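You operate a simulated robot arm through the tools that you are given. There is no shell and no other tool. Be economical: measure what you need, move in short steps, check, and stop when the job is done.

You are at the controls of a simulated two-armed robot. One attempt, no reset.

JOB
Wipe up the spill on the left end of the steel bench with the rag and put it back.

It is judged by the outcome, as a careful person would: the job done as asked, and still so three seconds after it is handed in. It fails if anything else is knocked over, pushed out of place, dropped, spilled or broken.

ROBOT AND FRAMES
Two 7-joint arms with two-finger parallel grippers on one trunk, on a base that drives. Base frame: it is fixed to the floor where the robot stands at the start and does not move with it; the origin is under the middle of the robot, x ahead of it, y to its left, z up; the surface under the hand at the start is at about z = 760. Units: mm, rad, N and s.
The left shoulder is at the start at [50, 158, 1083], the right one opposite. With the tool pointing down near the work surface each hand reaches from about 200 to 660 mm from the robot's upright axis, wherever it stands, measured 20 degrees to its own side. Payload 3.91 kg a hand.
Tool frame (each hand has its own): the origin (TCP) lies between the finger pads and is the grasp point; the fingertips stand 30 mm ahead of it; z points along the fingers, y is the line along which they close. The gripper opens to 110 mm. The fingers are 20 mm wide and 10 mm thick; the gripper's body (48 by 112 mm) begins 55 mm behind the TCP.
Orientation is told as [roll, pitch, yaw] about the base's x, y, z axes, in that order, counted from this pose: with the fingers straight down and closing along the base's y, the tool's x points along the base's -x, its y along +y and its z along -z.

CONTROLS
- The arms move only by the tool send_rows. It takes "left_steps", "right_steps" or both (then of equal length, played together; a hand with none holds still); each is a list of rows, each an object of numbers (a shift or turn left out is 0, a gripper value left out holds the last): "jaw": the finger opening in mm, from 0 to 110; "dx", "dy", "dz": the shift along the tool's x, y, z in mm; "ax", "ay", "az": the turn, a rotation vector about the tool's x, y, z in rad. In form: [{"jaw": .., "dx": .., "dy": .., "dz": .., "ax": .., "ay": .., "az": ..}, ...]. A call has 1 to 20 rows; each row shifts and turns the commanded pose from where the row before left it, along the tool's axes as they then stand. Each row takes 0.2 s and may step no farther than 50 mm and 0.15 rad from the row before; otherwise, or with a gripper value out of range, the whole call is refused. A pose out of reach is approached as far as the arm can. The call stops where the force on the tool passes 40 N (or 10 N more than at its start, if that is more) or the arm is blocked; 0.2 s more then pass. The fingers move at their own pace (about 153 mm/s each) and stop on an object; they squeeze with about 44 N. The grip force told is the motor's: it shows also when the fingers shut on nothing. Time passes only in rows, and 0.2 s behind the last, so rows that do not move let the fingers close. The reply holds the time, the measured pose of the TCP, the force on the tool along the base axes, the opening and the grip force, in the units named above and with some noise, with the torque about the TCP (base axes, N m) and any sound that the robot's microphone picked up.
- Cameras (640 x 400 px; columns grow to the right, rows downward): "scene" is now at [126.3, 12.1, 1221.8]; the picture's right is [0.15, -0.99, 0.00], its down [-0.55, -0.08, -0.83] and it looks along [0.82, 0.12, -0.56] (base axes); focal length 279 px, centre (320, 200). "left" rides on the left gripper at [72, -17, -103] in its tool frame; the picture's right is [0.23, 0.97, 0.00], its down [-0.76, 0.18, -0.62] and it looks along [-0.61, 0.14, 0.78] (tool axes); focal length 222 px, centre (320, 200). "right" rides on the right gripper at [72, 17, -103] in its tool frame; the picture's right is [-0.23, 0.97, 0.00], its down [-0.76, -0.18, -0.62] and it looks along [-0.61, -0.14, 0.78] (tool axes); focal length 222 px, centre (320, 200). There is no depth. A picture from a camera that has moved, and an enlarged one, comes with that camera's place and axes in the base frame and with its lens.
- camera(camera): a new picture of that camera. No time passes.
- raise_lower(by): slides the trunk up (or, below 0, down) by that many mm; the arms and the scene camera ride with it, the base frame stays. It gives what a move gives, with no picture.
- base_move(legs): drives the robot by 1 to 6 legs, each [ahead, turn to the left] in mm and rad, along the robot's own axes; the way and the turn of a leg run together, so that a leg with both is an arc; at most 1500 mm and 3.142 rad a leg. The arms and the cameras ride along, it lands a little off, and it stops where it bumps. It gives what a move gives.
- turn_head(pan, tilt): turns the head with the scene camera to pan (to the left, within 1.396 rad either way) and tilt (down, from -0.506 to 1.204), counted from straight ahead of the robot. It gives what a move gives.
- close_up(camera, box): a new picture of the part [left, top, right, bottom] of that camera's present view, enlarged. No time passes.
- hand_in(): hands the job in; it is judged then, once.

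Go step by step. Nothing tells you exact positions but the pictures and the camera data: compare them with the known pose of the tool, close in by small moves and look again before you grip or let go. The budget is 120 turns and 100 pictures, counting those below and the enlarged ones. Unless the task says otherwise, let go and move clear before handing in, and close with one line.

The tools are called after "Emit:" as name(argument=value, ...) on one line, values as JSON. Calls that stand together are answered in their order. send_rows: Moves the arms, as the interface text tells. Its arguments: {"type":"object","properties":{"left_steps":{"type":"array","items":{"type":"object","properties":{"jaw":{"type":"number"},"dx":{"type":"number"},"dy":{"type":"number"},"dz":{"type":"number"},"ax":{"type":"number"},"ay":{"type":"number"},"az":{"type":"number"}}}},"right_steps":{"type":"array","items":{"type":"object","properties":{"jaw":{"type":"number"},"dx":{"type":"number"},"dy":{"type":"number"},"dz":{"type":"number"},"ax":{"type":"number"},"ay":{"type":"number"},"az":{"type":"number"}}}}},"required":[]} The other tools are called the same way: raise_lower (by) slides the trunk up or down; base_move (legs) drives the base; turn_head (pan, tilt) turns the head that bears the scene camera; camera (camera) takes a picture; close_up (camera, box) takes an enlarged picture of a part of a camera's view; hand_in () hands the job in.

At the start:

```text
clock: 0.0
left_eef_pos: [431.6, 354.4, 1017.0]
left_orientation: [0.001, 0.0, 0.0]
left_contact_force: [-0.3, 0.4, 0.2]
left_wrist_torque: [-0.05, 0.0, -0.01]
left_grip_width: 110.0
left_finger_force: 0.1
right_eef_pos: [493.2, -64.1, 1024.8]
right_orientation: [-0.001, 0.001, 0.001]
right_contact_force: [-0.9, 0.3, -0.1]
right_wrist_torque: [0.0, -0.03, 0.0]
right_grip_width: 109.9
right_finger_force: 0.1
trunk travel left (down, up): [-325.0, 157.0]
robot x, y, heading: [-1.6, -1.3, -0.0]
head pan, tilt: [0.148, 0.59]
```

scene: 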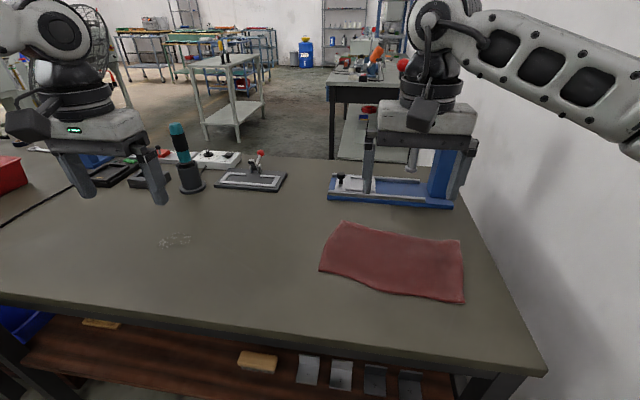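
right: 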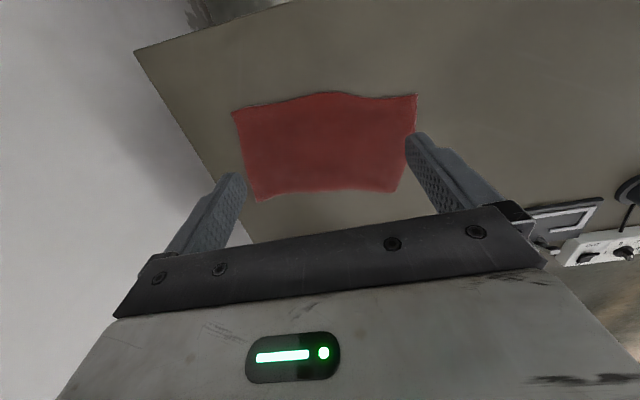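
left: 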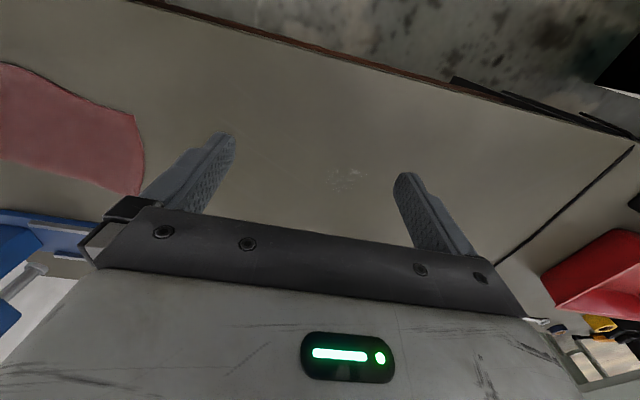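

I see a red rag in front of the right hand, and a faint mark near (577, 436) that could be the spill or just wear on the surface. I'll look closer at both and check the left side.

Emit:
close_up(camera="scene", box=[100, 200, 260, 300])

Emit:
close_up(camera="left", box=[240, 120, 440, 245])

Emit:
turn_head(pan=0.9, tilt=0.6)

Emit:
camera(camera="scene")

```text
4.00 times, centred on (180, 250) of scene
camera zoom: at [126.3, 12.1, 1221.8], right [0.15, -0.99, 0.0], down [-0.55, -0.08, -0.83], along [0.82, 0.12, -0.56], focal length 1115 px, centre (880, 0)
```

zoom: 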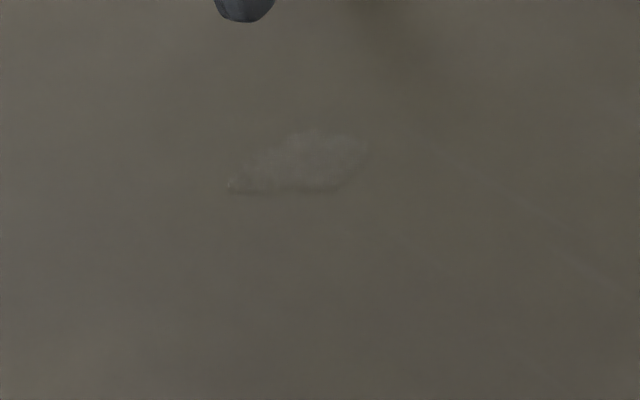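

```text
3.20 times, centred on (340, 182) of left
camera zoom: at [357.8, 339.0, 1119.7], right [-0.23, 0.97, 0.0], down [0.76, 0.18, 0.62], along [0.61, 0.14, -0.78], focal length 711 px, centre (256, 256)
```

zoom: 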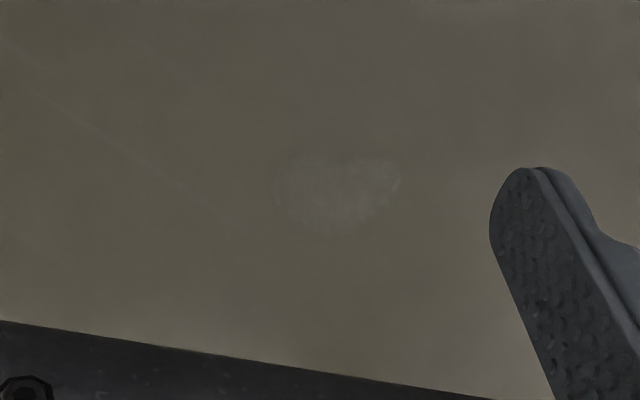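

```text
clock: 1.1
left_eef_pos: [429.8, 354.7, 1016.1]
left_orientation: [0.0, 0.001, -0.001]
left_contact_force: [1.4, -1.1, 0.0]
left_wrist_torque: [-0.01, -0.01, 0.02]
left_grip_width: 110.0
left_finger_force: 0.0
right_eef_pos: [493.4, -64.4, 1025.8]
right_orientation: [-0.001, 0.0, 0.001]
right_contact_force: [-0.3, -0.1, 1.4]
right_wrist_torque: [-0.01, -0.01, 0.01]
right_grip_width: 110.3
right_finger_force: 0.0
trunk travel left (down, up): [-325.0, 157.0]
robot x, y, heading: [-1.2, -0.4, -0.0]
head pan, tilt: [0.901, 0.6]
```

```text
94 pictures are left
camera scene: at [93.6, 68.1, 1220.8], right [0.78, -0.62, 0.0], down [-0.35, -0.44, -0.83], along [0.51, 0.65, -0.56], focal length 279 px, centre (320, 200)
```

scene: 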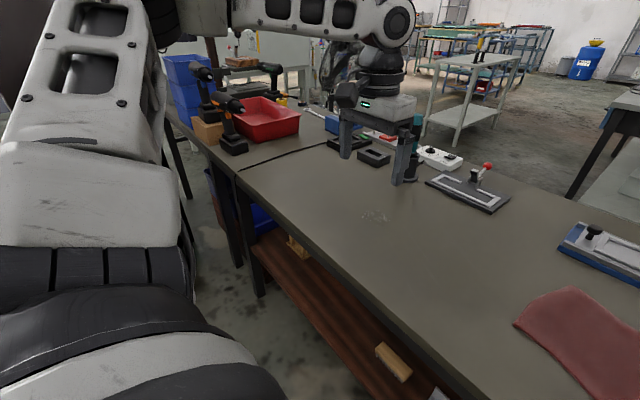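

The mark shows in all three views at about (580, 440), so I take it to be the spill. The rag lies around (608, -92), so next I look at how thick it is and how it lies.

Emit:
close_up(camera="right", box=[200, 70, 440, 220])

Emit:
turn_head(pan=0.0, tilt=0.75)

Emit:
camera(camera="scene")

Emit:
close_up(camera="scene", box=[260, 140, 480, 278])

```text
2.67 times, centred on (320, 145) of right
camera zoom: at [420.9, -46.4, 1129.6], right [0.23, 0.97, 0.0], down [0.76, -0.18, 0.62], along [0.61, -0.14, -0.78], focal length 592 px, centre (320, 347)
```

zoom: 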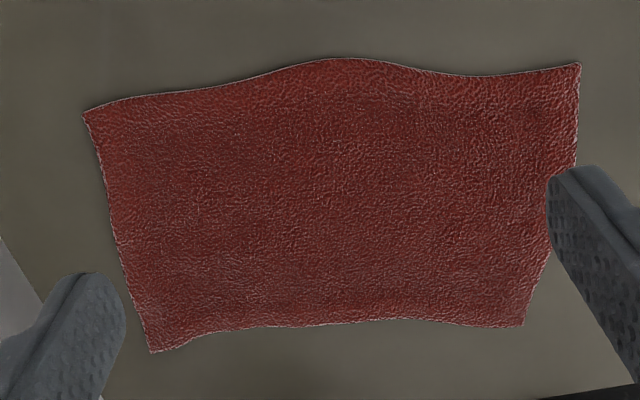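

```text
clock: 2.3
left_eef_pos: [431.9, 356.1, 1017.2]
left_orientation: [-0.001, 0.001, 0.001]
left_contact_force: [-0.1, -0.4, -0.8]
left_wrist_torque: [-0.01, -0.02, 0.02]
left_grip_width: 110.3
left_finger_force: 0.1
right_eef_pos: [494.0, -63.0, 1026.4]
right_orientation: [0.001, 0.001, 0.0]
right_contact_force: [0.0, -0.2, -0.1]
right_wrist_torque: [-0.01, 0.01, -0.01]
right_grip_width: 109.7
right_finger_force: 0.1
trunk travel left (down, up): [-325.0, 157.0]
robot x, y, heading: [1.8, -0.6, -0.002]
head pan, tilt: [0.0, 0.75]
```

```text
92 pictures are left
camera scene: at [121.5, -1.0, 1207.9], right [0.0, -1.0, 0.0], down [-0.68, 0.0, -0.73], along [0.73, 0.0, -0.68], focal length 279 px, centre (320, 200)
```

scene: 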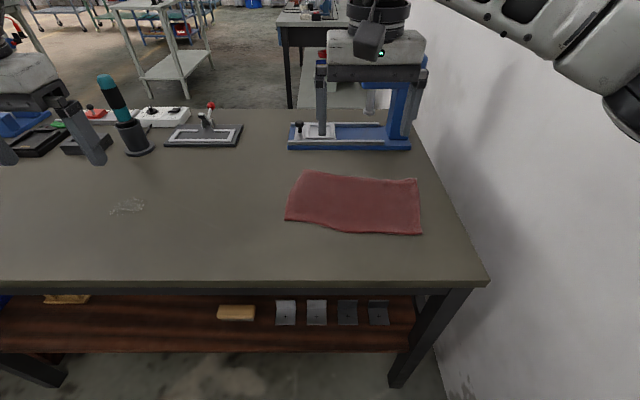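

```text
2.90 times, centred on (370, 209) of scene
camera zoom: at [121.5, -1.0, 1207.9], right [0.0, -1.0, 0.0], down [-0.68, 0.0, -0.73], along [0.73, 0.0, -0.68], focal length 808 px, centre (175, 174)
```

zoom: 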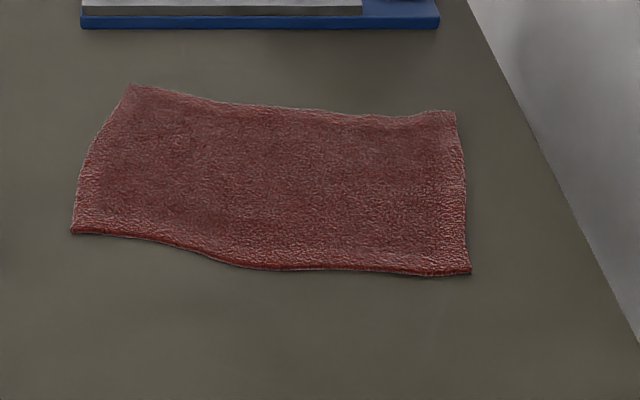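

The rag is thin, with its centre near (605, -90), and the left arm could reach both rag and spill if I stood about 90 mm further forward. I'll look down to check there is room between the base and the bench.

Emit:
turn_head(pan=0.0, tilt=1.2)

Emit:
camera(camera="scene")

```text
clock: 3.2
left_eef_pos: [431.1, 355.1, 1017.0]
left_orientation: [0.002, -0.001, 0.001]
left_contact_force: [0.1, 0.5, -0.5]
left_wrist_torque: [-0.02, 0.03, -0.01]
left_grip_width: 110.0
left_finger_force: 0.1
right_eef_pos: [492.8, -62.6, 1025.2]
right_orientation: [-0.001, 0.001, -0.001]
right_contact_force: [-0.5, 0.3, -0.3]
right_wrist_torque: [-0.01, 0.01, -0.04]
right_grip_width: 110.1
right_finger_force: 0.0
trunk travel left (down, up): [-325.0, 157.0]
robot x, y, heading: [1.2, -0.0, 0.0]
head pan, tilt: [0.0, 1.201]
```

```text
90 pictures are left
camera scene: at [94.6, -1.1, 1176.2], right [0.0, -1.0, 0.0], down [-0.93, 0.0, -0.36], along [0.36, 0.0, -0.93], focal length 279 px, centre (320, 200)
```

scene: 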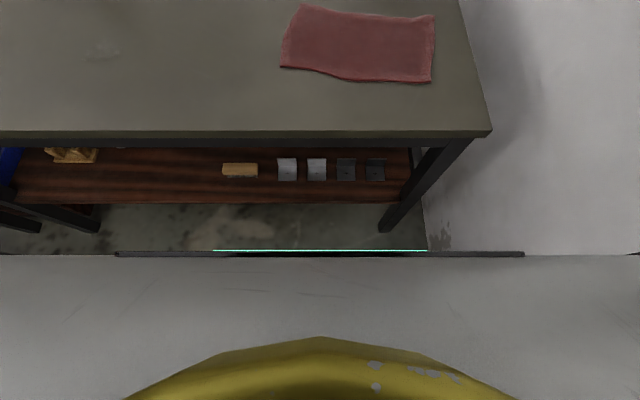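

There is only about 80-100 mm of clearance ahead of the base, so I'll plan on 65 mm. First I check the right arm and the wall before moving that arm aside.

Emit:
turn_head(pan=-0.9, tilt=0.3)

Emit:
camera(camera="scene")

```text
clock: 4.4
left_eef_pos: [431.0, 354.7, 1016.4]
left_orientation: [0.0, -0.001, 0.001]
left_contact_force: [0.0, -1.4, -0.1]
left_wrist_torque: [0.0, 0.0, 0.0]
left_grip_width: 110.2
left_finger_force: 0.1
right_eef_pos: [493.8, -64.1, 1025.8]
right_orientation: [0.001, 0.001, 0.0]
right_contact_force: [-0.3, 0.2, -0.2]
right_wrist_torque: [0.01, 0.02, 0.01]
right_grip_width: 109.9
right_finger_force: 0.1
trunk travel left (down, up): [-325.0, 157.0]
robot x, y, heading: [3.1, -2.0, -0.003]
head pan, tilt: [-0.901, 0.3]
```

```text
89 pictures are left
camera scene: at [96.7, -74.2, 1248.2], right [-0.78, -0.62, 0.0], down [-0.18, 0.23, -0.96], along [0.59, -0.75, -0.3], focal length 279 px, centre (320, 200)
```

scene: 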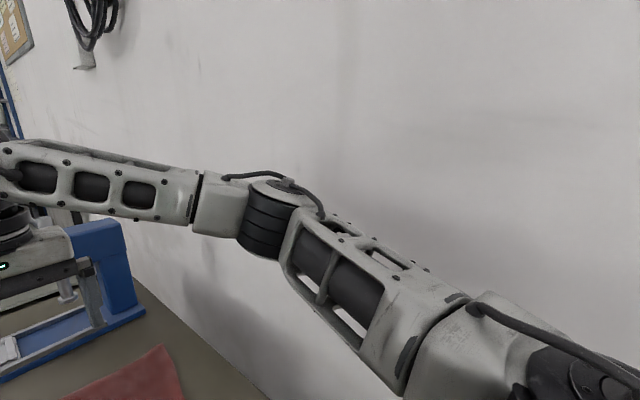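

The right elbow has some clearance to the wall. I'll raise the right hand about 200 mm and move it slightly right, out of the left arm's way.

Emit:
send_rows(right_steps=[{"dz": -40}, {"dz": -40}, {"dz": -40}, {"dz": -40, "dy": -15}, {"dz": -40, "dy": -15}, {"dy": -30}, {"dy": -30}])

Emit:
camera(camera="scene")

```text
clock: 6.0
left_eef_pos: [431.0, 355.9, 1017.1]
left_orientation: [-0.001, -0.001, 0.0]
left_contact_force: [0.0, 0.6, 0.1]
left_wrist_torque: [-0.02, 0.0, -0.01]
left_grip_width: 109.8
left_finger_force: 0.0
right_eef_pos: [492.1, -155.6, 1226.1]
right_orientation: [0.0, 0.0, 0.0]
right_contact_force: [0.7, -0.6, 0.6]
right_wrist_torque: [0.02, -0.01, -0.01]
right_grip_width: 110.0
right_finger_force: 0.0
trunk travel left (down, up): [-325.0, 157.0]
robot x, y, heading: [-3.1, -0.7, 0.003]
head pan, tilt: [-0.901, 0.3]
```

```text
88 pictures are left
camera scene: at [96.5, -74.6, 1248.3], right [-0.78, -0.62, 0.0], down [-0.18, 0.23, -0.96], along [0.59, -0.75, -0.3], focal length 279 px, centre (320, 200)
```

scene: 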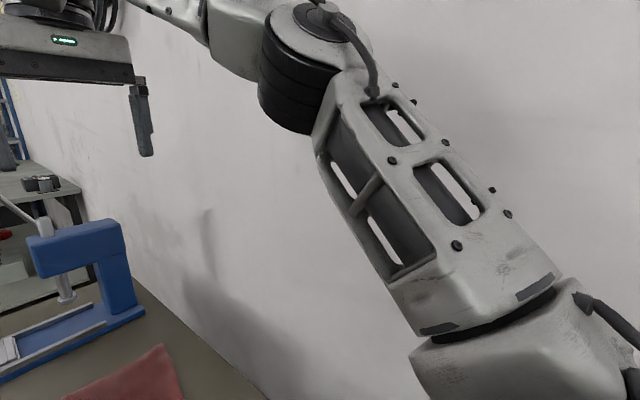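

The right arm is clear. Now I drive 65 mm ahead.

Emit:
base_move(legs=[[65, 0]])

Emit:
turn_head(pan=0.0, tilt=0.75)

Emit:
camera(camera="scene")

```text
clock: 7.0
left_eef_pos: [495.9, 356.1, 1015.8]
left_orientation: [0.001, -0.001, 0.002]
left_contact_force: [0.6, 0.8, -0.9]
left_wrist_torque: [0.0, -0.02, -0.03]
left_grip_width: 110.1
left_finger_force: 0.0
right_eef_pos: [558.8, -152.3, 1225.5]
right_orientation: [0.0, 0.0, 0.003]
right_contact_force: [0.8, -0.2, 0.8]
right_wrist_torque: [-0.01, 0.04, 0.01]
right_grip_width: 110.1
right_finger_force: 0.1
trunk travel left (down, up): [-325.0, 157.0]
robot x, y, heading: [66.9, -0.8, -0.002]
head pan, tilt: [-0.901, 0.3]
```

```text
clock: 8.2
left_eef_pos: [495.0, 356.0, 1017.3]
left_orientation: [-0.001, 0.001, 0.002]
left_contact_force: [-0.6, 1.2, -0.3]
left_wrist_torque: [-0.01, 0.0, 0.0]
left_grip_width: 109.8
left_finger_force: 0.1
right_eef_pos: [557.0, -153.7, 1226.2]
right_orientation: [0.0, -0.002, 0.001]
right_contact_force: [0.0, -0.6, 0.2]
right_wrist_torque: [0.02, -0.01, -0.01]
right_grip_width: 109.9
right_finger_force: 0.0
trunk travel left (down, up): [-325.0, 157.0]
robot x, y, heading: [61.1, -1.1, 0.006]
head pan, tilt: [0.0, 0.75]
```

```text
87 pictures are left
camera scene: at [185.9, -1.0, 1207.9], right [0.0, -1.0, 0.0], down [-0.68, 0.0, -0.73], along [0.73, 0.0, -0.68], focal length 279 px, centre (320, 200)
```

scene: 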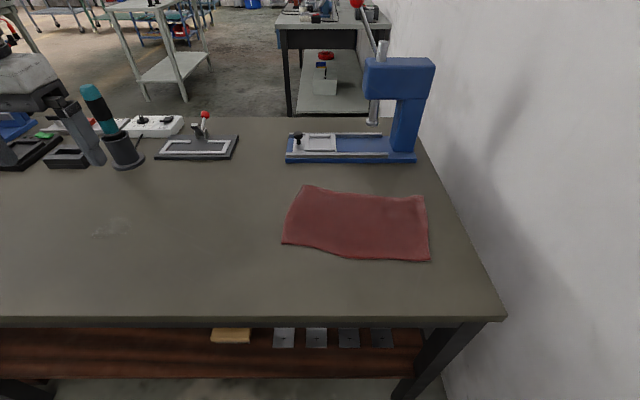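

Standing place is fine, but the left wrist may pass under the right hand. I'll raise the right hand another 100 mm while bringing the left hand part of the way over the rag.

Emit:
send_rows(right_steps=[{"dz": -30}, {"dz": -30}, {"dz": -30}, {"dz": -30}, {}, {}, {}, {}], left_steps=[{"dz": 20}, {"dz": 20}, {"dz": 20}, {"dz": 20}, {"dx": -12, "dy": -45}, {"dx": -12, "dy": -45}, {"dx": -12, "dy": -45}, {"dx": -12, "dy": -45}])

Emit:
camera(camera="scene")

```text
clock: 10.0
left_eef_pos: [544.3, 176.3, 937.8]
left_orientation: [0.0, 0.001, 0.003]
left_contact_force: [0.2, -0.5, 1.1]
left_wrist_torque: [0.05, 0.02, 0.0]
left_grip_width: 109.9
left_finger_force: 0.1
right_eef_pos: [518.0, -157.9, 1284.1]
right_orientation: [0.001, -0.002, 0.0]
right_contact_force: [-0.4, 0.1, 0.2]
right_wrist_torque: [0.0, 0.02, -0.01]
right_grip_width: 109.6
right_finger_force: 0.1
right hand out of reach, approached as far as the arm can: row 2, 3, 4
trunk travel left (down, up): [-325.0, 157.0]
robot x, y, heading: [66.3, 0.6, -0.0]
head pan, tilt: [0.0, 0.75]
```

```text
86 pictures are left
camera scene: at [186.5, -0.8, 1207.8], right [0.0, -1.0, 0.0], down [-0.68, 0.0, -0.73], along [0.73, 0.0, -0.68], focal length 279 px, centre (320, 200)
```

scene: 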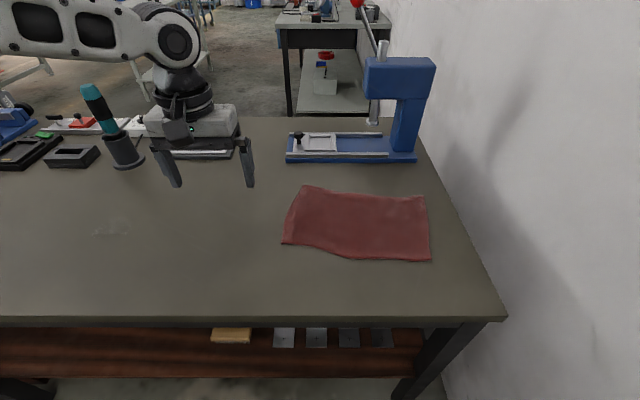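

The path is clear, so I continue to above the rag centre.

Emit:
send_rows(left_steps=[{"dx": -8, "dy": -38, "dz": 7}, {"dx": -8, "dy": -38, "dz": 7}, {"dx": -8, "dy": -38, "dz": 7}, {"dx": -8, "dy": -38, "dz": 7}, {"dx": -8, "dy": -38, "dz": 7}, {"dx": -8, "dy": -38, "dz": 7}, {"dx": -8, "dy": -38, "dz": 7}])

Emit:
camera(camera="scene")

Emit:
camera(camera="left")

```text
clock: 11.6
left_eef_pos: [486.8, 120.0, 934.5]
left_orientation: [0.0, -0.002, 0.001]
left_contact_force: [-0.4, 0.1, 0.0]
left_wrist_torque: [-0.02, 0.02, -0.03]
left_grip_width: 109.8
left_finger_force: 0.2
left hand out of reach, approached as far as the arm can: row 1, 2, 3, 4, 5, 6, 7
right_eef_pos: [517.4, -158.8, 1284.9]
right_orientation: [0.001, -0.001, 0.0]
right_contact_force: [0.0, 0.9, 0.1]
right_wrist_torque: [0.0, -0.03, -0.01]
right_grip_width: 109.9
right_finger_force: 0.2
trunk travel left (down, up): [-325.0, 157.0]
robot x, y, heading: [63.4, 2.4, 0.003]
head pan, tilt: [0.0, 0.75]
```

```text
85 pictures are left
camera scene: at [185.9, -0.9, 1207.9], right [0.0, -1.0, 0.0], down [-0.68, 0.0, -0.73], along [0.73, 0.0, -0.68], focal length 279 px, centre (320, 200)
```

scene: 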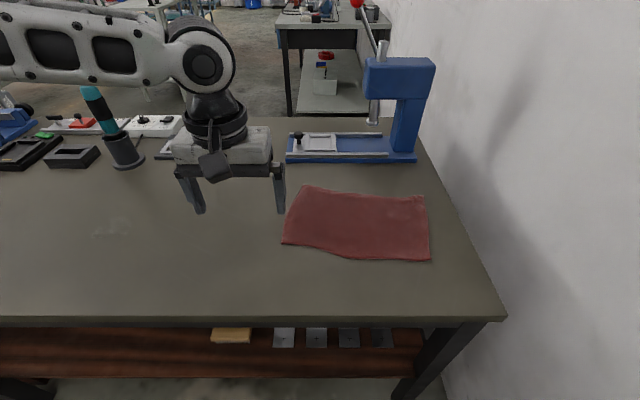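

```text
84 pictures are left
camera left: at [412.7, 103.4, 1037.2], right [-0.23, 0.97, 0.0], down [0.76, 0.18, 0.62], along [0.61, 0.14, -0.78], focal length 222 px, centre (320, 200)
```

left: 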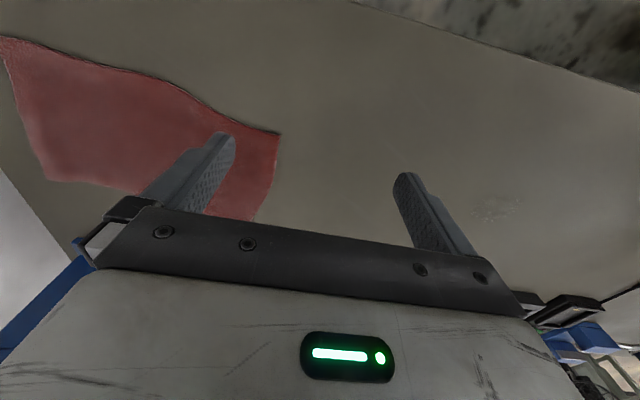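

The left arm hit a joint limit while crossing with a fixed wrist. I'll turn the tool about its own axis to follow the forearm and see whether that frees it.

Emit:
send_rows(left_steps=[{"az": 0.15}, {"az": 0.15}, {"az": 0.15}, {"az": 0.15}, {}])

```text
clock: 12.8
left_eef_pos: [487.7, 120.2, 934.5]
left_orientation: [0.0, -0.002, -0.6]
left_contact_force: [0.4, 0.0, -0.4]
left_wrist_torque: [0.0, 0.02, 0.01]
left_grip_width: 110.0
left_finger_force: 0.1
right_eef_pos: [516.9, -157.5, 1284.6]
right_orientation: [0.001, -0.004, 0.0]
right_contact_force: [-0.5, 0.1, 0.4]
right_wrist_torque: [0.04, 0.01, 0.03]
right_grip_width: 110.1
right_finger_force: 0.1
trunk travel left (down, up): [-325.0, 157.0]
robot x, y, heading: [66.9, -1.0, 0.002]
head pan, tilt: [0.0, 0.75]
```

Emit:
send_rows(left_steps=[{"dx": -35, "dy": -18, "dz": 8}, {"dx": -35, "dy": -18, "dz": 8}, {"dx": -35, "dy": -18, "dz": 8}, {"dx": -35, "dy": -18, "dz": 8}, {"dx": -35, "dy": -18, "dz": 8}, {"dx": -35, "dy": -18, "dz": 8}])

Emit:
camera(camera="scene")

```text
clock: 14.2
left_eef_pos: [487.4, 119.2, 936.0]
left_orientation: [0.0, -0.003, -0.599]
left_contact_force: [-0.2, 0.4, 0.6]
left_wrist_torque: [-0.01, -0.06, 0.03]
left_grip_width: 110.0
left_finger_force: 0.0
left hand out of reach, approached as far as the arm can: row 1, 2, 3, 4, 5, 6
right_eef_pos: [517.7, -157.7, 1283.7]
right_orientation: [-0.001, -0.003, 0.002]
right_contact_force: [-0.3, -0.1, 0.6]
right_wrist_torque: [0.01, -0.03, -0.02]
right_grip_width: 110.1
right_finger_force: 0.0
trunk travel left (down, up): [-325.0, 157.0]
robot x, y, heading: [64.4, -0.4, 0.003]
head pan, tilt: [0.0, 0.75]
```

```text
83 pictures are left
camera scene: at [185.9, -0.9, 1207.9], right [0.0, -1.0, 0.0], down [-0.68, 0.0, -0.73], along [0.73, 0.0, -0.68], focal length 279 px, centre (320, 200)
```

scene: 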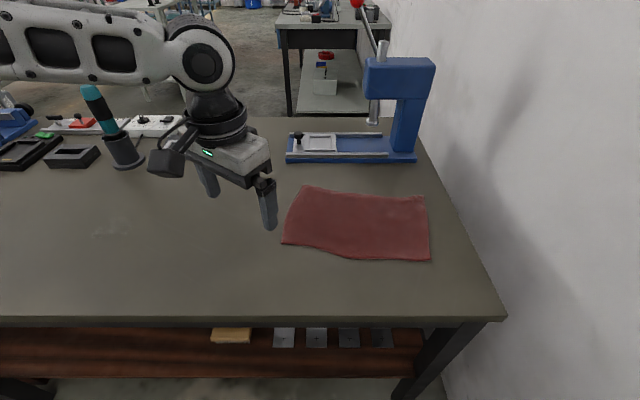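

The wrist turn did not help. The right hand started near the mirror image of this place at a greater height, so I'll try crossing higher.

Emit:
send_rows(left_steps=[{"dz": -30, "az": -0.15}, {"dz": -30, "az": -0.15}, {"dz": -30, "az": -0.15}, {"az": -0.15}, {"dy": -30}, {"dy": -30}, {"dx": -20, "dy": -30}, {"dx": -20, "dy": -30}])

```text
clock: 16.0
left_eef_pos: [488.8, 114.5, 1016.3]
left_orientation: [-0.002, -0.001, 0.003]
left_contact_force: [1.1, -0.5, 0.4]
left_wrist_torque: [0.01, -0.03, 0.01]
left_grip_width: 109.8
left_finger_force: 0.0
left hand out of reach, approached as far as the arm can: row 5, 6, 7, 8
right_eef_pos: [518.0, -157.6, 1284.4]
right_orientation: [0.0, -0.004, 0.002]
right_contact_force: [-0.1, 0.8, -1.1]
right_wrist_torque: [-0.03, 0.0, -0.01]
right_grip_width: 110.1
right_finger_force: 0.1
trunk travel left (down, up): [-325.0, 157.0]
robot x, y, heading: [61.5, -2.9, 0.001]
head pan, tilt: [0.0, 0.75]
```

The left arm cannot cross, so the right hand will take the rag and I'll turn the base for the wipe. I move the left hand out to its side and bring the right hand down over the rag.

Emit:
send_rows(left_steps=[{"dy": 40}, {"dy": 40}, {"dy": 40}, {"dy": 40}, {"dy": 40}, {}, {}, {}, {}, {}, {}, {}, {}, {}, {}], right_steps=[{}, {}, {}, {}, {}, {"dz": 40}, {"dz": 40}, {"dz": 40, "dy": 6, "dx": -10}, {"dz": 40, "dy": 9, "dx": -10}, {"dz": 40, "dy": 9, "dx": -10}, {"dz": 40, "dy": 9, "dx": -10}, {"dz": 40, "dy": 9, "dx": -10}, {"dz": 40, "dy": 9, "dx": -10}, {"dz": 40, "dy": 9, "dx": -10}, {"dz": 40, "dx": -10}])

Emit:
camera(camera="scene")

Emit:
camera(camera="right")

```text
clock: 19.2
left_eef_pos: [487.0, 315.3, 1016.5]
left_orientation: [0.001, -0.001, 0.002]
left_contact_force: [-0.2, 0.2, -0.1]
left_wrist_torque: [-0.03, -0.03, -0.01]
left_grip_width: 109.9
left_finger_force: 0.1
right_eef_pos: [597.8, -96.8, 883.5]
right_orientation: [-0.001, 0.001, 0.002]
right_contact_force: [-1.6, 0.2, 0.2]
right_wrist_torque: [0.01, -0.01, 0.03]
right_grip_width: 110.0
right_finger_force: 0.1
trunk travel left (down, up): [-325.0, 157.0]
robot x, y, heading: [68.4, -2.6, -0.0]
head pan, tilt: [0.0, 0.75]
```

```text
82 pictures are left
camera scene: at [186.1, -0.9, 1207.9], right [0.0, -1.0, 0.0], down [-0.68, 0.0, -0.73], along [0.73, 0.0, -0.68], focal length 279 px, centre (320, 200)
```

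scene: 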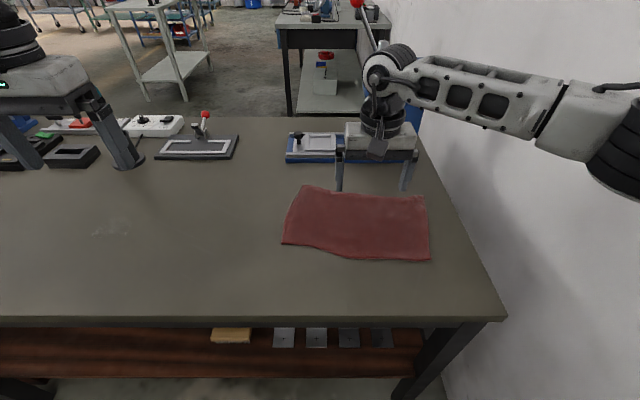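

```text
81 pictures are left
camera right: at [524.8, -79.8, 986.8], right [0.23, 0.97, 0.0], down [0.76, -0.18, 0.62], along [0.61, -0.14, -0.78], focal length 222 px, centre (320, 200)
```

right: 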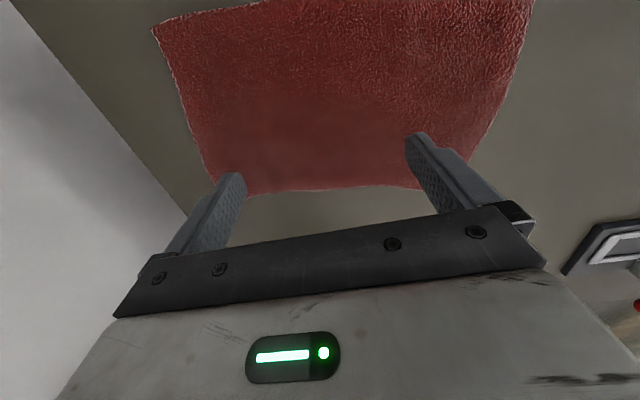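

The right hand is over the rag centre, so I descend in small steps until it touches.

Emit:
send_rows(right_steps=[{"dz": 25, "jaw": 80}, {"dz": 25}, {"dz": 20}, {"dz": 8}, {}])

Emit:
camera(camera="scene")

Emit:
camera(camera="right")

```text
clock: 20.4
left_eef_pos: [486.3, 314.4, 1017.1]
left_orientation: [0.001, 0.0, 0.002]
left_contact_force: [-0.2, 0.3, -0.1]
left_wrist_torque: [-0.02, -0.01, 0.05]
left_grip_width: 110.3
left_finger_force: 0.1
right_eef_pos: [595.5, -96.4, 806.8]
right_orientation: [0.0, 0.0, 0.0]
right_contact_force: [0.1, 0.3, 0.7]
right_wrist_torque: [0.02, 0.03, 0.01]
right_grip_width: 79.9
right_finger_force: 0.0
trunk travel left (down, up): [-325.0, 157.0]
robot x, y, heading: [65.3, -2.0, -0.001]
head pan, tilt: [0.0, 0.75]
```

```text
80 pictures are left
camera scene: at [185.9, -0.9, 1207.9], right [0.0, -1.0, 0.0], down [-0.68, 0.0, -0.73], along [0.73, 0.0, -0.68], focal length 279 px, centre (320, 200)
```

scene: 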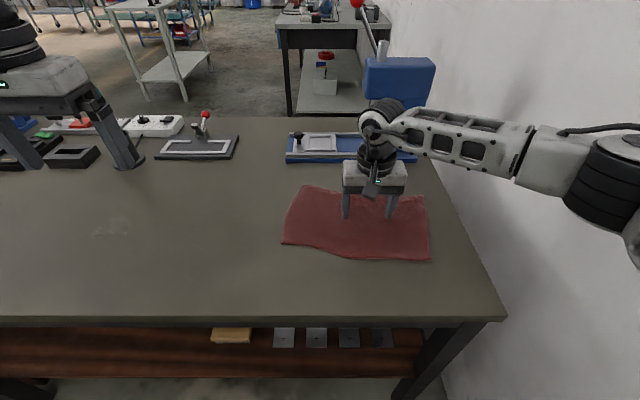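

```text
79 pictures are left
camera right: at [524.3, -80.7, 910.3], right [0.23, 0.97, 0.0], down [0.76, -0.18, 0.62], along [0.61, -0.14, -0.78], focal length 222 px, centre (320, 200)
```

right: 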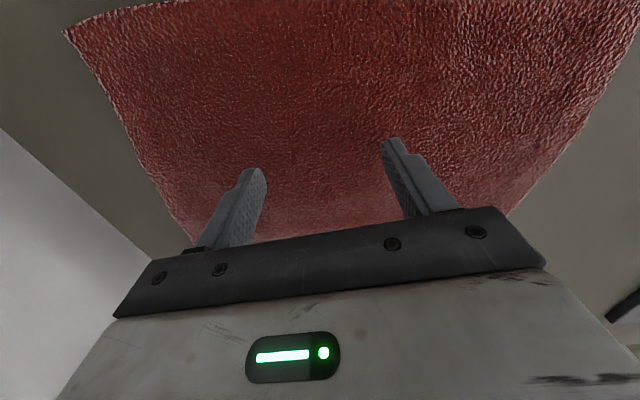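

Fingertips should be about 15 mm above the rag. I continue down gently.

Emit:
send_rows(right_steps=[{"dz": 4}, {"dz": 3}, {"dz": 3}, {"dz": 2}, {}])

```text
clock: 21.6
left_eef_pos: [486.4, 314.9, 1017.5]
left_orientation: [0.0, -0.001, 0.002]
left_contact_force: [-0.6, -0.2, -0.7]
left_wrist_torque: [0.02, -0.01, 0.01]
left_grip_width: 110.0
left_finger_force: 0.0
right_eef_pos: [596.9, -97.5, 795.5]
right_orientation: [-0.001, -0.001, 0.001]
right_contact_force: [0.2, 0.3, 1.9]
right_wrist_torque: [0.02, -0.01, 0.01]
right_grip_width: 79.8
right_finger_force: 0.1
trunk travel left (down, up): [-325.0, 157.0]
robot x, y, heading: [61.6, 1.5, 0.003]
head pan, tilt: [0.0, 0.75]
```

Emit:
send_rows(right_steps=[{"dz": 2}, {"dz": 1}, {}])

```text
clock: 22.4
left_eef_pos: [485.8, 315.1, 1018.3]
left_orientation: [0.0, -0.002, 0.001]
left_contact_force: [-0.2, 0.3, 0.1]
left_wrist_torque: [0.02, 0.0, -0.02]
left_grip_width: 110.0
left_finger_force: 0.0
right_eef_pos: [596.5, -96.6, 792.9]
right_orientation: [0.0, -0.002, 0.001]
right_contact_force: [-1.2, -1.9, 14.9]
right_wrist_torque: [-0.1, 0.04, 0.0]
right_grip_width: 79.7
right_finger_force: 0.0
trunk travel left (down, up): [-325.0, 157.0]
robot x, y, heading: [64.4, 0.2, 0.001]
head pan, tilt: [0.0, 0.75]
```

The fingertips now press the rag with about 15 N. I close to gather it.

Emit:
send_rows(right_steps=[{"jaw": 40}, {"jaw": 0}, {}, {}])

Emit:
camera(camera="right")

Emit:
close_up(camera="scene", box=[260, 150, 480, 288])

```text
clock: 23.4
left_eef_pos: [484.6, 314.8, 1016.9]
left_orientation: [0.002, -0.003, 0.002]
left_contact_force: [0.4, -0.4, 0.0]
left_wrist_torque: [0.01, 0.02, -0.04]
left_grip_width: 110.0
left_finger_force: 0.1
right_eef_pos: [597.1, -97.2, 793.0]
right_orientation: [0.003, -0.003, 0.002]
right_contact_force: [2.0, 0.6, 20.0]
right_wrist_torque: [0.03, -0.06, -0.05]
right_grip_width: 7.4
right_finger_force: 44.1
trunk travel left (down, up): [-325.0, 157.0]
robot x, y, heading: [61.2, 0.7, 0.004]
head pan, tilt: [0.0, 0.75]
```

```text
78 pictures are left
camera right: at [524.4, -79.9, 896.4], right [0.23, 0.97, 0.0], down [0.76, -0.18, 0.63], along [0.61, -0.14, -0.78], focal length 222 px, centre (320, 200)
```

right: 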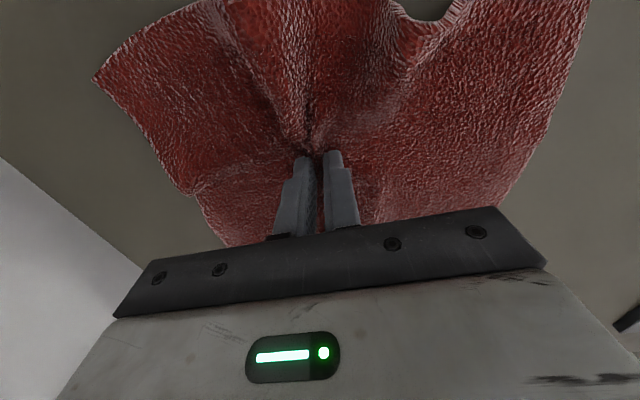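

```text
2.90 times, centred on (370, 219) of scene
camera zoom: at [184.5, -0.6, 1208.2], right [0.0, -1.0, 0.0], down [-0.68, 0.0, -0.73], along [0.73, 0.0, -0.68], focal length 808 px, centre (175, 145)
```

zoom: 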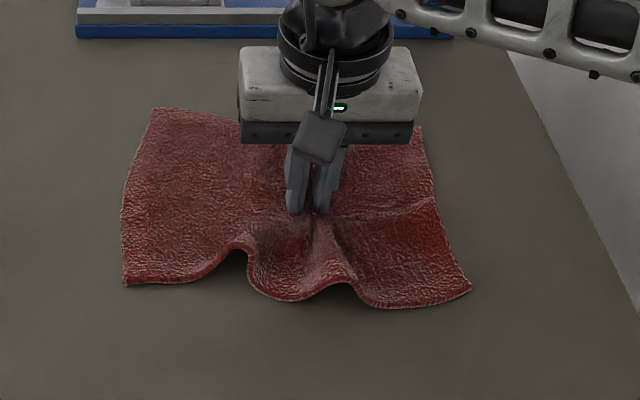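

The cloth is pinched with a fold 7 mm thick. I lift 210 mm and check that it holds.

Emit:
send_rows(right_steps=[{"dz": -20}, {"dz": -30}, {"dz": -40}, {"dz": -40}, {"dz": -40}, {"dz": -40}, {}])

Emit:
camera(camera="scene")

Emit:
turn_head(pan=1.39, tilt=0.6)

Emit:
camera(camera="scene")

```text
clock: 25.0
left_eef_pos: [486.9, 315.1, 1017.1]
left_orientation: [0.0, -0.002, 0.002]
left_contact_force: [0.3, 0.0, -0.5]
left_wrist_torque: [0.01, -0.02, 0.02]
left_grip_width: 110.1
left_finger_force: 0.1
right_eef_pos: [596.6, -98.7, 1002.0]
right_orientation: [0.003, 0.0, 0.001]
right_contact_force: [-0.6, 0.0, -1.0]
right_wrist_torque: [0.0, 0.01, -0.04]
right_grip_width: 7.1
right_finger_force: 44.0
trunk travel left (down, up): [-325.0, 157.0]
robot x, y, heading: [66.5, 4.0, -0.001]
head pan, tilt: [0.0, 0.75]
```

```text
76 pictures are left
camera scene: at [186.0, -1.0, 1207.9], right [0.0, -1.0, 0.0], down [-0.68, 0.0, -0.73], along [0.73, 0.0, -0.68], focal length 279 px, centre (320, 200)
```

scene: 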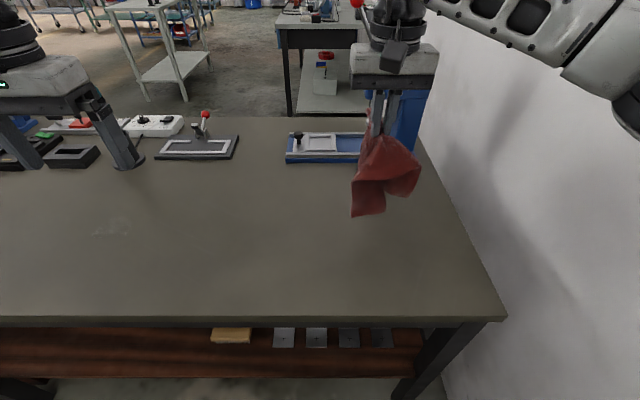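

```text
clock: 26.5
left_eef_pos: [486.3, 315.1, 1016.3]
left_orientation: [0.001, 0.001, 0.003]
left_contact_force: [0.7, -0.8, 0.2]
left_wrist_torque: [0.02, 0.01, 0.0]
left_grip_width: 109.9
left_finger_force: 0.1
right_eef_pos: [596.2, -97.8, 1001.0]
right_orientation: [0.0, -0.001, 0.001]
right_contact_force: [0.2, 1.7, 0.6]
right_wrist_torque: [-0.05, 0.0, -0.02]
right_grip_width: 7.3
right_finger_force: 44.3
trunk travel left (down, up): [-325.0, 157.0]
robot x, y, heading: [66.1, 4.5, 0.002]
head pan, tilt: [1.389, 0.6]
```

```text
75 pictures are left
camera scene: at [119.0, 85.9, 1220.8], right [0.98, -0.18, 0.0], down [-0.1, -0.56, -0.83], along [0.15, 0.81, -0.56], focal length 279 px, centre (320, 200)
```

scene: 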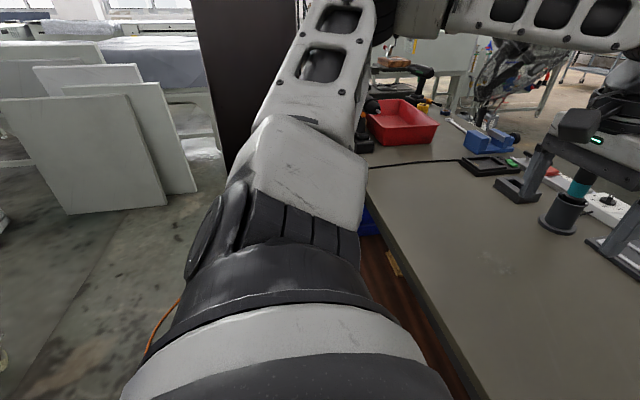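

The rag hangs freely and the floor to the left is open. I lift it a bit more, then shift and turn the base so the right hand can reach the spill.

Emit:
send_rows(right_steps=[{"dz": -30}, {"dz": -30}, {}])

Emit:
base_move(legs=[[-100, 0], [0, 1.16], [163, 0], [0, -0.41]])

Emit:
turn_head(pan=-0.2, tilt=0.75)

Emit:
camera(camera="scene")

```text
clock: 27.3
left_eef_pos: [487.1, 315.0, 1017.3]
left_orientation: [-0.002, 0.001, 0.001]
left_contact_force: [0.7, 0.1, 0.9]
left_wrist_torque: [0.02, -0.03, 0.03]
left_grip_width: 109.9
left_finger_force: 0.0
right_eef_pos: [596.6, -99.4, 1060.4]
right_orientation: [0.001, 0.0, 0.002]
right_contact_force: [-0.1, -1.3, -0.1]
right_wrist_torque: [-0.01, -0.01, 0.0]
right_grip_width: 7.1
right_finger_force: 43.8
trunk travel left (down, up): [-325.0, 157.0]
robot x, y, heading: [68.3, 0.8, -0.0]
head pan, tilt: [1.389, 0.6]
```

```text
clock: 33.6
left_eef_pos: [121.3, 665.5, 1016.3]
left_orientation: [0.001, 0.002, 0.755]
left_contact_force: [-0.6, -0.2, 0.2]
left_wrist_torque: [0.0, 0.05, 0.03]
left_grip_width: 110.1
left_finger_force: 0.0
right_eef_pos: [483.9, 440.6, 1060.0]
right_orientation: [0.001, 0.001, 0.754]
right_contact_force: [0.0, 0.7, -0.3]
right_wrist_torque: [0.02, -0.02, 0.18]
right_grip_width: 7.1
right_finger_force: 44.2
trunk travel left (down, up): [-325.0, 157.0]
robot x, y, heading: [26.8, 145.9, 0.752]
head pan, tilt: [1.389, 0.6]
```

```text
clock: 35.3
left_eef_pos: [120.5, 666.3, 1016.8]
left_orientation: [0.001, 0.0, 0.754]
left_contact_force: [-0.1, 0.3, 0.5]
left_wrist_torque: [-0.04, -0.02, -0.01]
left_grip_width: 110.0
left_finger_force: 0.1
right_eef_pos: [484.3, 440.9, 1060.6]
right_orientation: [-0.001, 0.0, 0.754]
right_contact_force: [1.0, -0.2, -1.3]
right_wrist_torque: [-0.02, 0.05, 0.18]
right_grip_width: 7.0
right_finger_force: 44.2
trunk travel left (down, up): [-325.0, 157.0]
robot x, y, heading: [26.5, 144.6, 0.749]
head pan, tilt: [-0.201, 0.75]
```

```text
74 pictures are left
camera scene: at [125.8, 218.2, 1207.9], right [0.53, -0.85, 0.0], down [-0.58, -0.36, -0.73], along [0.62, 0.39, -0.68], focal length 279 px, centre (320, 200)
```

scene: 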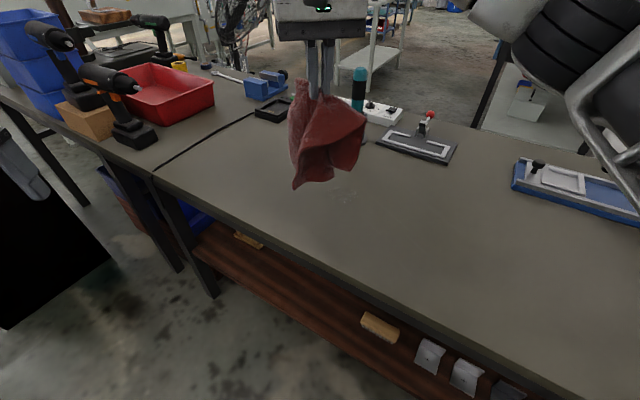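

The hand is right beside the spill at (585, 440). I move above it and lower, checking reach.

Emit:
send_rows(right_steps=[{"dx": -23, "dy": -22, "dz": 20}, {"dx": -23, "dy": -22, "dz": 20}, {"dx": -23, "dy": -22, "dz": 20}, {"dz": 40}, {"dz": 40}, {}])

Emit:
camera(camera="scene")

```text
clock: 36.7
left_eef_pos: [121.4, 666.2, 1016.7]
left_orientation: [0.0, 0.0, 0.755]
left_contact_force: [-0.3, -1.3, -0.1]
left_wrist_torque: [-0.02, -0.01, 0.02]
left_grip_width: 110.1
left_finger_force: 0.0
right_eef_pos: [581.3, 440.5, 919.4]
right_orientation: [0.0, 0.0, 0.754]
right_contact_force: [-0.4, -0.1, -0.1]
right_wrist_torque: [-0.01, 0.0, 0.23]
right_grip_width: 6.8
right_finger_force: 43.8
trunk travel left (down, up): [-325.0, 157.0]
robot x, y, heading: [28.3, 149.4, 0.752]
head pan, tilt: [-0.201, 0.75]
```

```text
73 pictures are left
camera scene: at [125.8, 218.1, 1207.9], right [0.53, -0.85, 0.0], down [-0.58, -0.36, -0.73], along [0.62, 0.38, -0.68], focal length 279 px, centre (320, 200)
```

scene: 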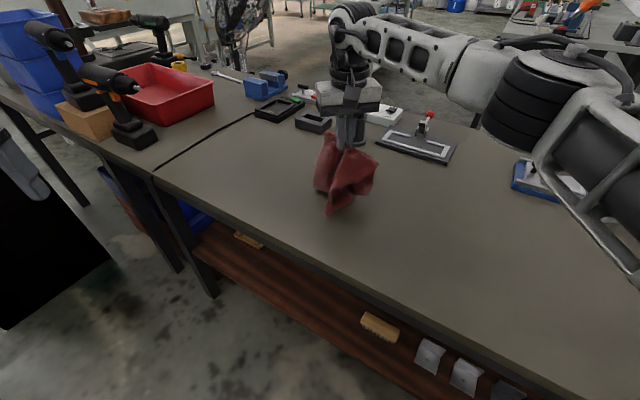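

Reach is fine. I lower the cloth onto the spill.

Emit:
send_rows(right_steps=[{"dz": 25}, {"dz": 25}, {"dz": 25}, {"dz": 25}, {"dz": 10}, {"dz": 8}, {}])

Emit:
close_up(camera="scene", box=[240, 120, 480, 270])

```text
clock: 38.3
left_eef_pos: [119.2, 665.0, 1018.7]
left_orientation: [0.0, 0.0, 0.756]
left_contact_force: [0.2, -0.2, 0.4]
left_wrist_torque: [-0.03, -0.01, 0.01]
left_grip_width: 109.9
left_finger_force: 0.0
right_eef_pos: [578.2, 440.2, 804.6]
right_orientation: [0.0, -0.006, 0.752]
right_contact_force: [2.9, -2.8, 22.5]
right_wrist_torque: [-0.1, 0.01, 0.16]
right_grip_width: 6.8
right_finger_force: 44.4
trunk travel left (down, up): [-325.0, 157.0]
robot x, y, heading: [26.0, 149.0, 0.751]
head pan, tilt: [-0.201, 0.75]
```

```text
2.67 times, centred on (360, 195) of scene
camera zoom: at [124.2, 216.9, 1208.5], right [0.53, -0.85, 0.0], down [-0.58, -0.36, -0.73], along [0.62, 0.39, -0.68], focal length 744 px, centre (213, 213)
```

zoom: 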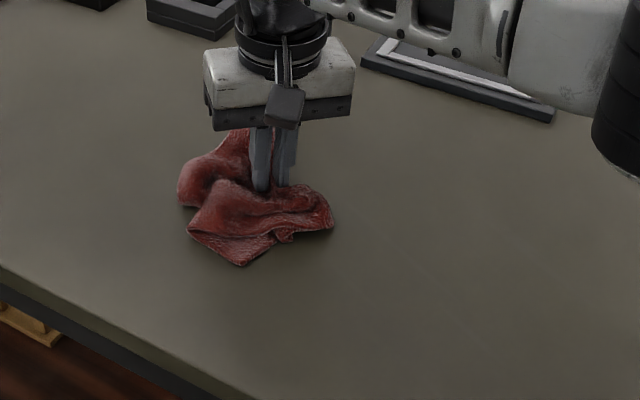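

The bunched rag is pressing with about 22 N, so I wipe in zigzag strokes over the spill area.

Emit:
send_rows(right_steps=[{"dy": 25}, {"dy": 25}, {"dx": -25}, {"dy": -25}, {"dy": -25}, {"dy": -25}, {"dy": -25}, {"dx": 25}, {"dy": 25}, {"dy": 25}, {"dy": 25}, {"dy": 25}, {"dx": 25}, {"dy": -25}, {"dy": -25}, {"dy": -25}, {"dy": -25}, {"dx": -12}, {"dy": 25}, {"dy": 25}])

Emit:
close_up(camera="scene", box=[240, 120, 480, 270])

```text
clock: 42.5
left_eef_pos: [119.8, 663.3, 1017.0]
left_orientation: [-0.001, -0.003, 0.753]
left_contact_force: [0.1, -0.5, 0.2]
left_wrist_torque: [-0.01, 0.0, 0.0]
left_grip_width: 110.1
left_finger_force: 0.1
right_eef_pos: [566.8, 425.6, 805.1]
right_orientation: [-0.002, -0.003, 0.752]
right_contact_force: [5.6, -5.2, 19.7]
right_wrist_torque: [-0.2, -0.08, 0.21]
right_grip_width: 6.8
right_finger_force: 44.3
right hand out of reach, approached as far as the arm can: row 3
trunk travel left (down, up): [-325.0, 157.0]
robot x, y, heading: [27.8, 150.3, 0.754]
head pan, tilt: [-0.201, 0.75]
```

```text
2.67 times, centred on (360, 195) of scene
camera zoom: at [124.7, 217.0, 1208.2], right [0.53, -0.85, 0.0], down [-0.58, -0.36, -0.73], along [0.62, 0.39, -0.68], focal length 744 px, centre (213, 213)
```

zoom: 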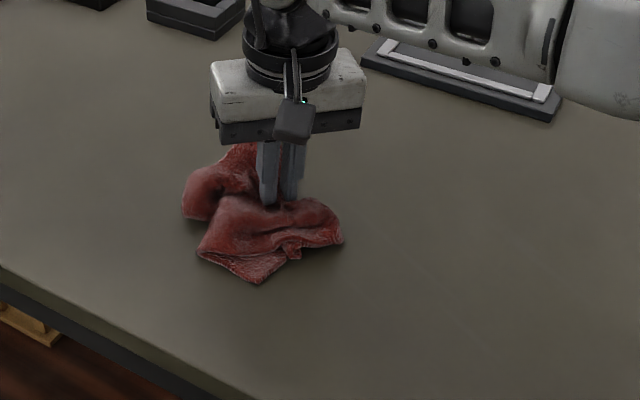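

One more pass crosswise, then I lift and inspect.

Emit:
send_rows(right_steps=[{"dx": -20}, {"dx": -18}, {"dy": -20}, {"dx": 25}, {"dx": 25}, {"dx": 15}, {"dy": 20}, {"dx": -25}, {"dx": -25}, {"dx": -12}, {"dy": 20}, {"dx": 25}, {"dx": 25}, {"dx": 12}, {"dy": 15}, {"dx": -25}, {"dx": -25}])

Emit:
send_rows(right_steps=[{"dz": -40}, {"dz": -40}, {"dz": -40}, {"dz": -40}, {"dz": -40}, {"dx": 40, "dz": -20}, {"dx": 40, "dz": -20}, {"dx": 30}, {}])

Emit:
camera(camera="scene")

Emit:
close_up(camera="scene", box=[240, 120, 480, 270])

```text
clock: 46.1
left_eef_pos: [118.5, 665.5, 1017.2]
left_orientation: [0.002, -0.004, 0.756]
left_contact_force: [-0.5, 0.1, 1.0]
left_wrist_torque: [0.0, -0.01, 0.01]
left_grip_width: 109.9
left_finger_force: 0.0
right_eef_pos: [556.5, 467.6, 805.7]
right_orientation: [0.0, -0.002, 0.758]
right_contact_force: [-6.9, -3.9, 20.0]
right_wrist_torque: [-0.14, 0.33, 0.21]
right_grip_width: 7.1
right_finger_force: 44.3
trunk travel left (down, up): [-325.0, 157.0]
robot x, y, heading: [23.9, 149.8, 0.758]
head pan, tilt: [-0.201, 0.75]
```

```text
clock: 48.1
left_eef_pos: [120.4, 666.4, 1017.2]
left_orientation: [-0.002, -0.001, 0.756]
left_contact_force: [-0.1, -0.7, -0.6]
left_wrist_torque: [0.0, 0.0, -0.02]
left_grip_width: 110.1
left_finger_force: 0.0
right_eef_pos: [478.5, 392.7, 1043.3]
right_orientation: [-0.001, 0.002, 0.754]
right_contact_force: [0.0, 0.7, -0.2]
right_wrist_torque: [-0.03, 0.0, 0.17]
right_grip_width: 7.1
right_finger_force: 44.3
trunk travel left (down, up): [-325.0, 157.0]
robot x, y, heading: [24.3, 149.4, 0.754]
head pan, tilt: [-0.201, 0.75]
```

```text
70 pictures are left
camera scene: at [125.9, 218.2, 1207.9], right [0.53, -0.85, 0.0], down [-0.58, -0.36, -0.73], along [0.62, 0.38, -0.68], focal length 279 px, centre (320, 200)
```

scene: 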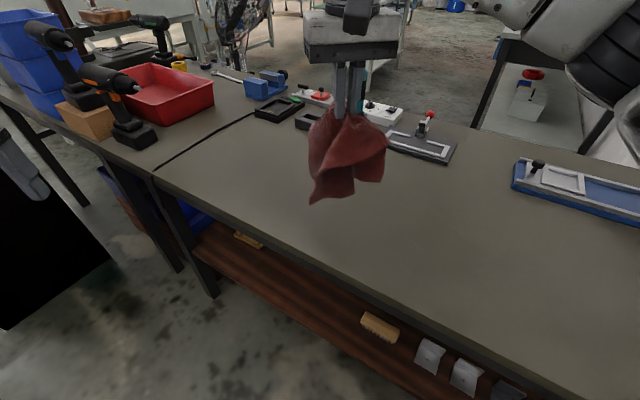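

```text
2.67 times, centred on (360, 195) of scene
camera zoom: at [125.9, 218.2, 1207.9], right [0.53, -0.85, 0.0], down [-0.58, -0.36, -0.73], along [0.62, 0.38, -0.68], focal length 744 px, centre (213, 213)
```

zoom: 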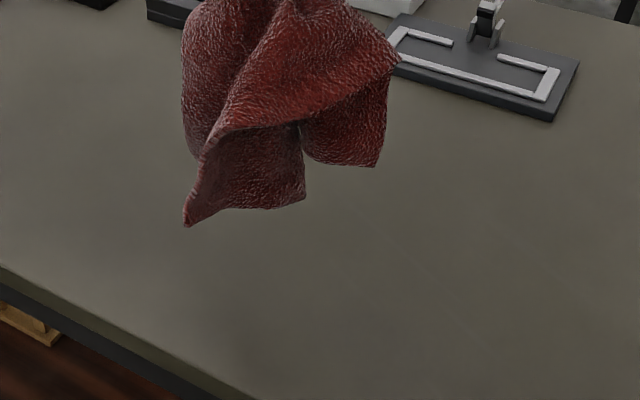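

The rag is still hiding the spot from the head camera, so I check with the right wrist camera and move the rag aside.

Emit:
send_rows(right_steps=[{"dy": -40}, {"dy": -40}, {"dy": -40}, {}])

Emit:
close_up(camera="scene", box=[240, 120, 480, 270])

Emit:
camera(camera="right")

```text
clock: 49.1
left_eef_pos: [120.4, 666.0, 1016.9]
left_orientation: [-0.001, -0.002, 0.755]
left_contact_force: [0.9, 1.2, -0.9]
left_wrist_torque: [-0.03, -0.04, -0.02]
left_grip_width: 110.3
left_finger_force: 0.0
right_eef_pos: [562.7, 306.1, 1041.5]
right_orientation: [0.001, 0.001, 0.753]
right_contact_force: [-0.5, 0.1, -0.8]
right_wrist_torque: [-0.04, -0.01, 0.17]
right_grip_width: 7.2
right_finger_force: 43.4
trunk travel left (down, up): [-325.0, 157.0]
robot x, y, heading: [26.8, 145.9, 0.756]
head pan, tilt: [-0.201, 0.75]
```

```text
2.67 times, centred on (360, 195) of scene
camera zoom: at [125.8, 218.2, 1207.9], right [0.53, -0.85, 0.0], down [-0.58, -0.36, -0.73], along [0.62, 0.38, -0.68], focal length 744 px, centre (213, 213)
```

zoom: 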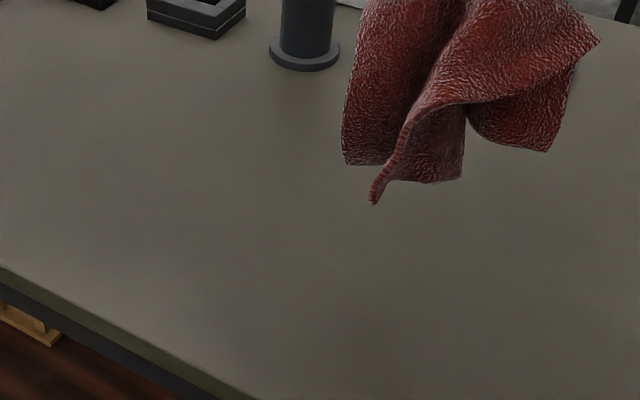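

```text
67 pictures are left
camera right: at [497.9, 268.6, 1145.9], right [-0.5, 0.87, 0.0], down [0.68, 0.39, 0.62], along [0.54, 0.31, -0.78], focal length 222 px, centre (320, 200)
```

right: 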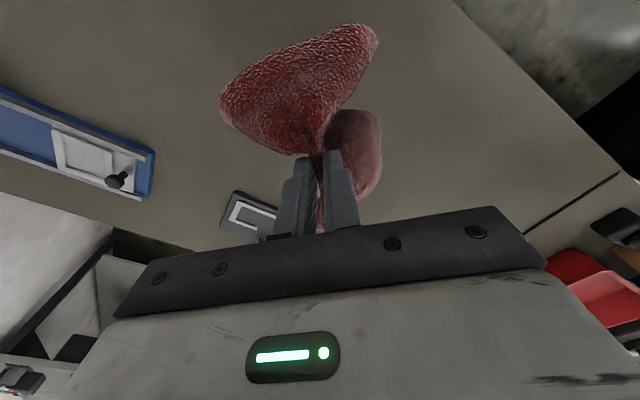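

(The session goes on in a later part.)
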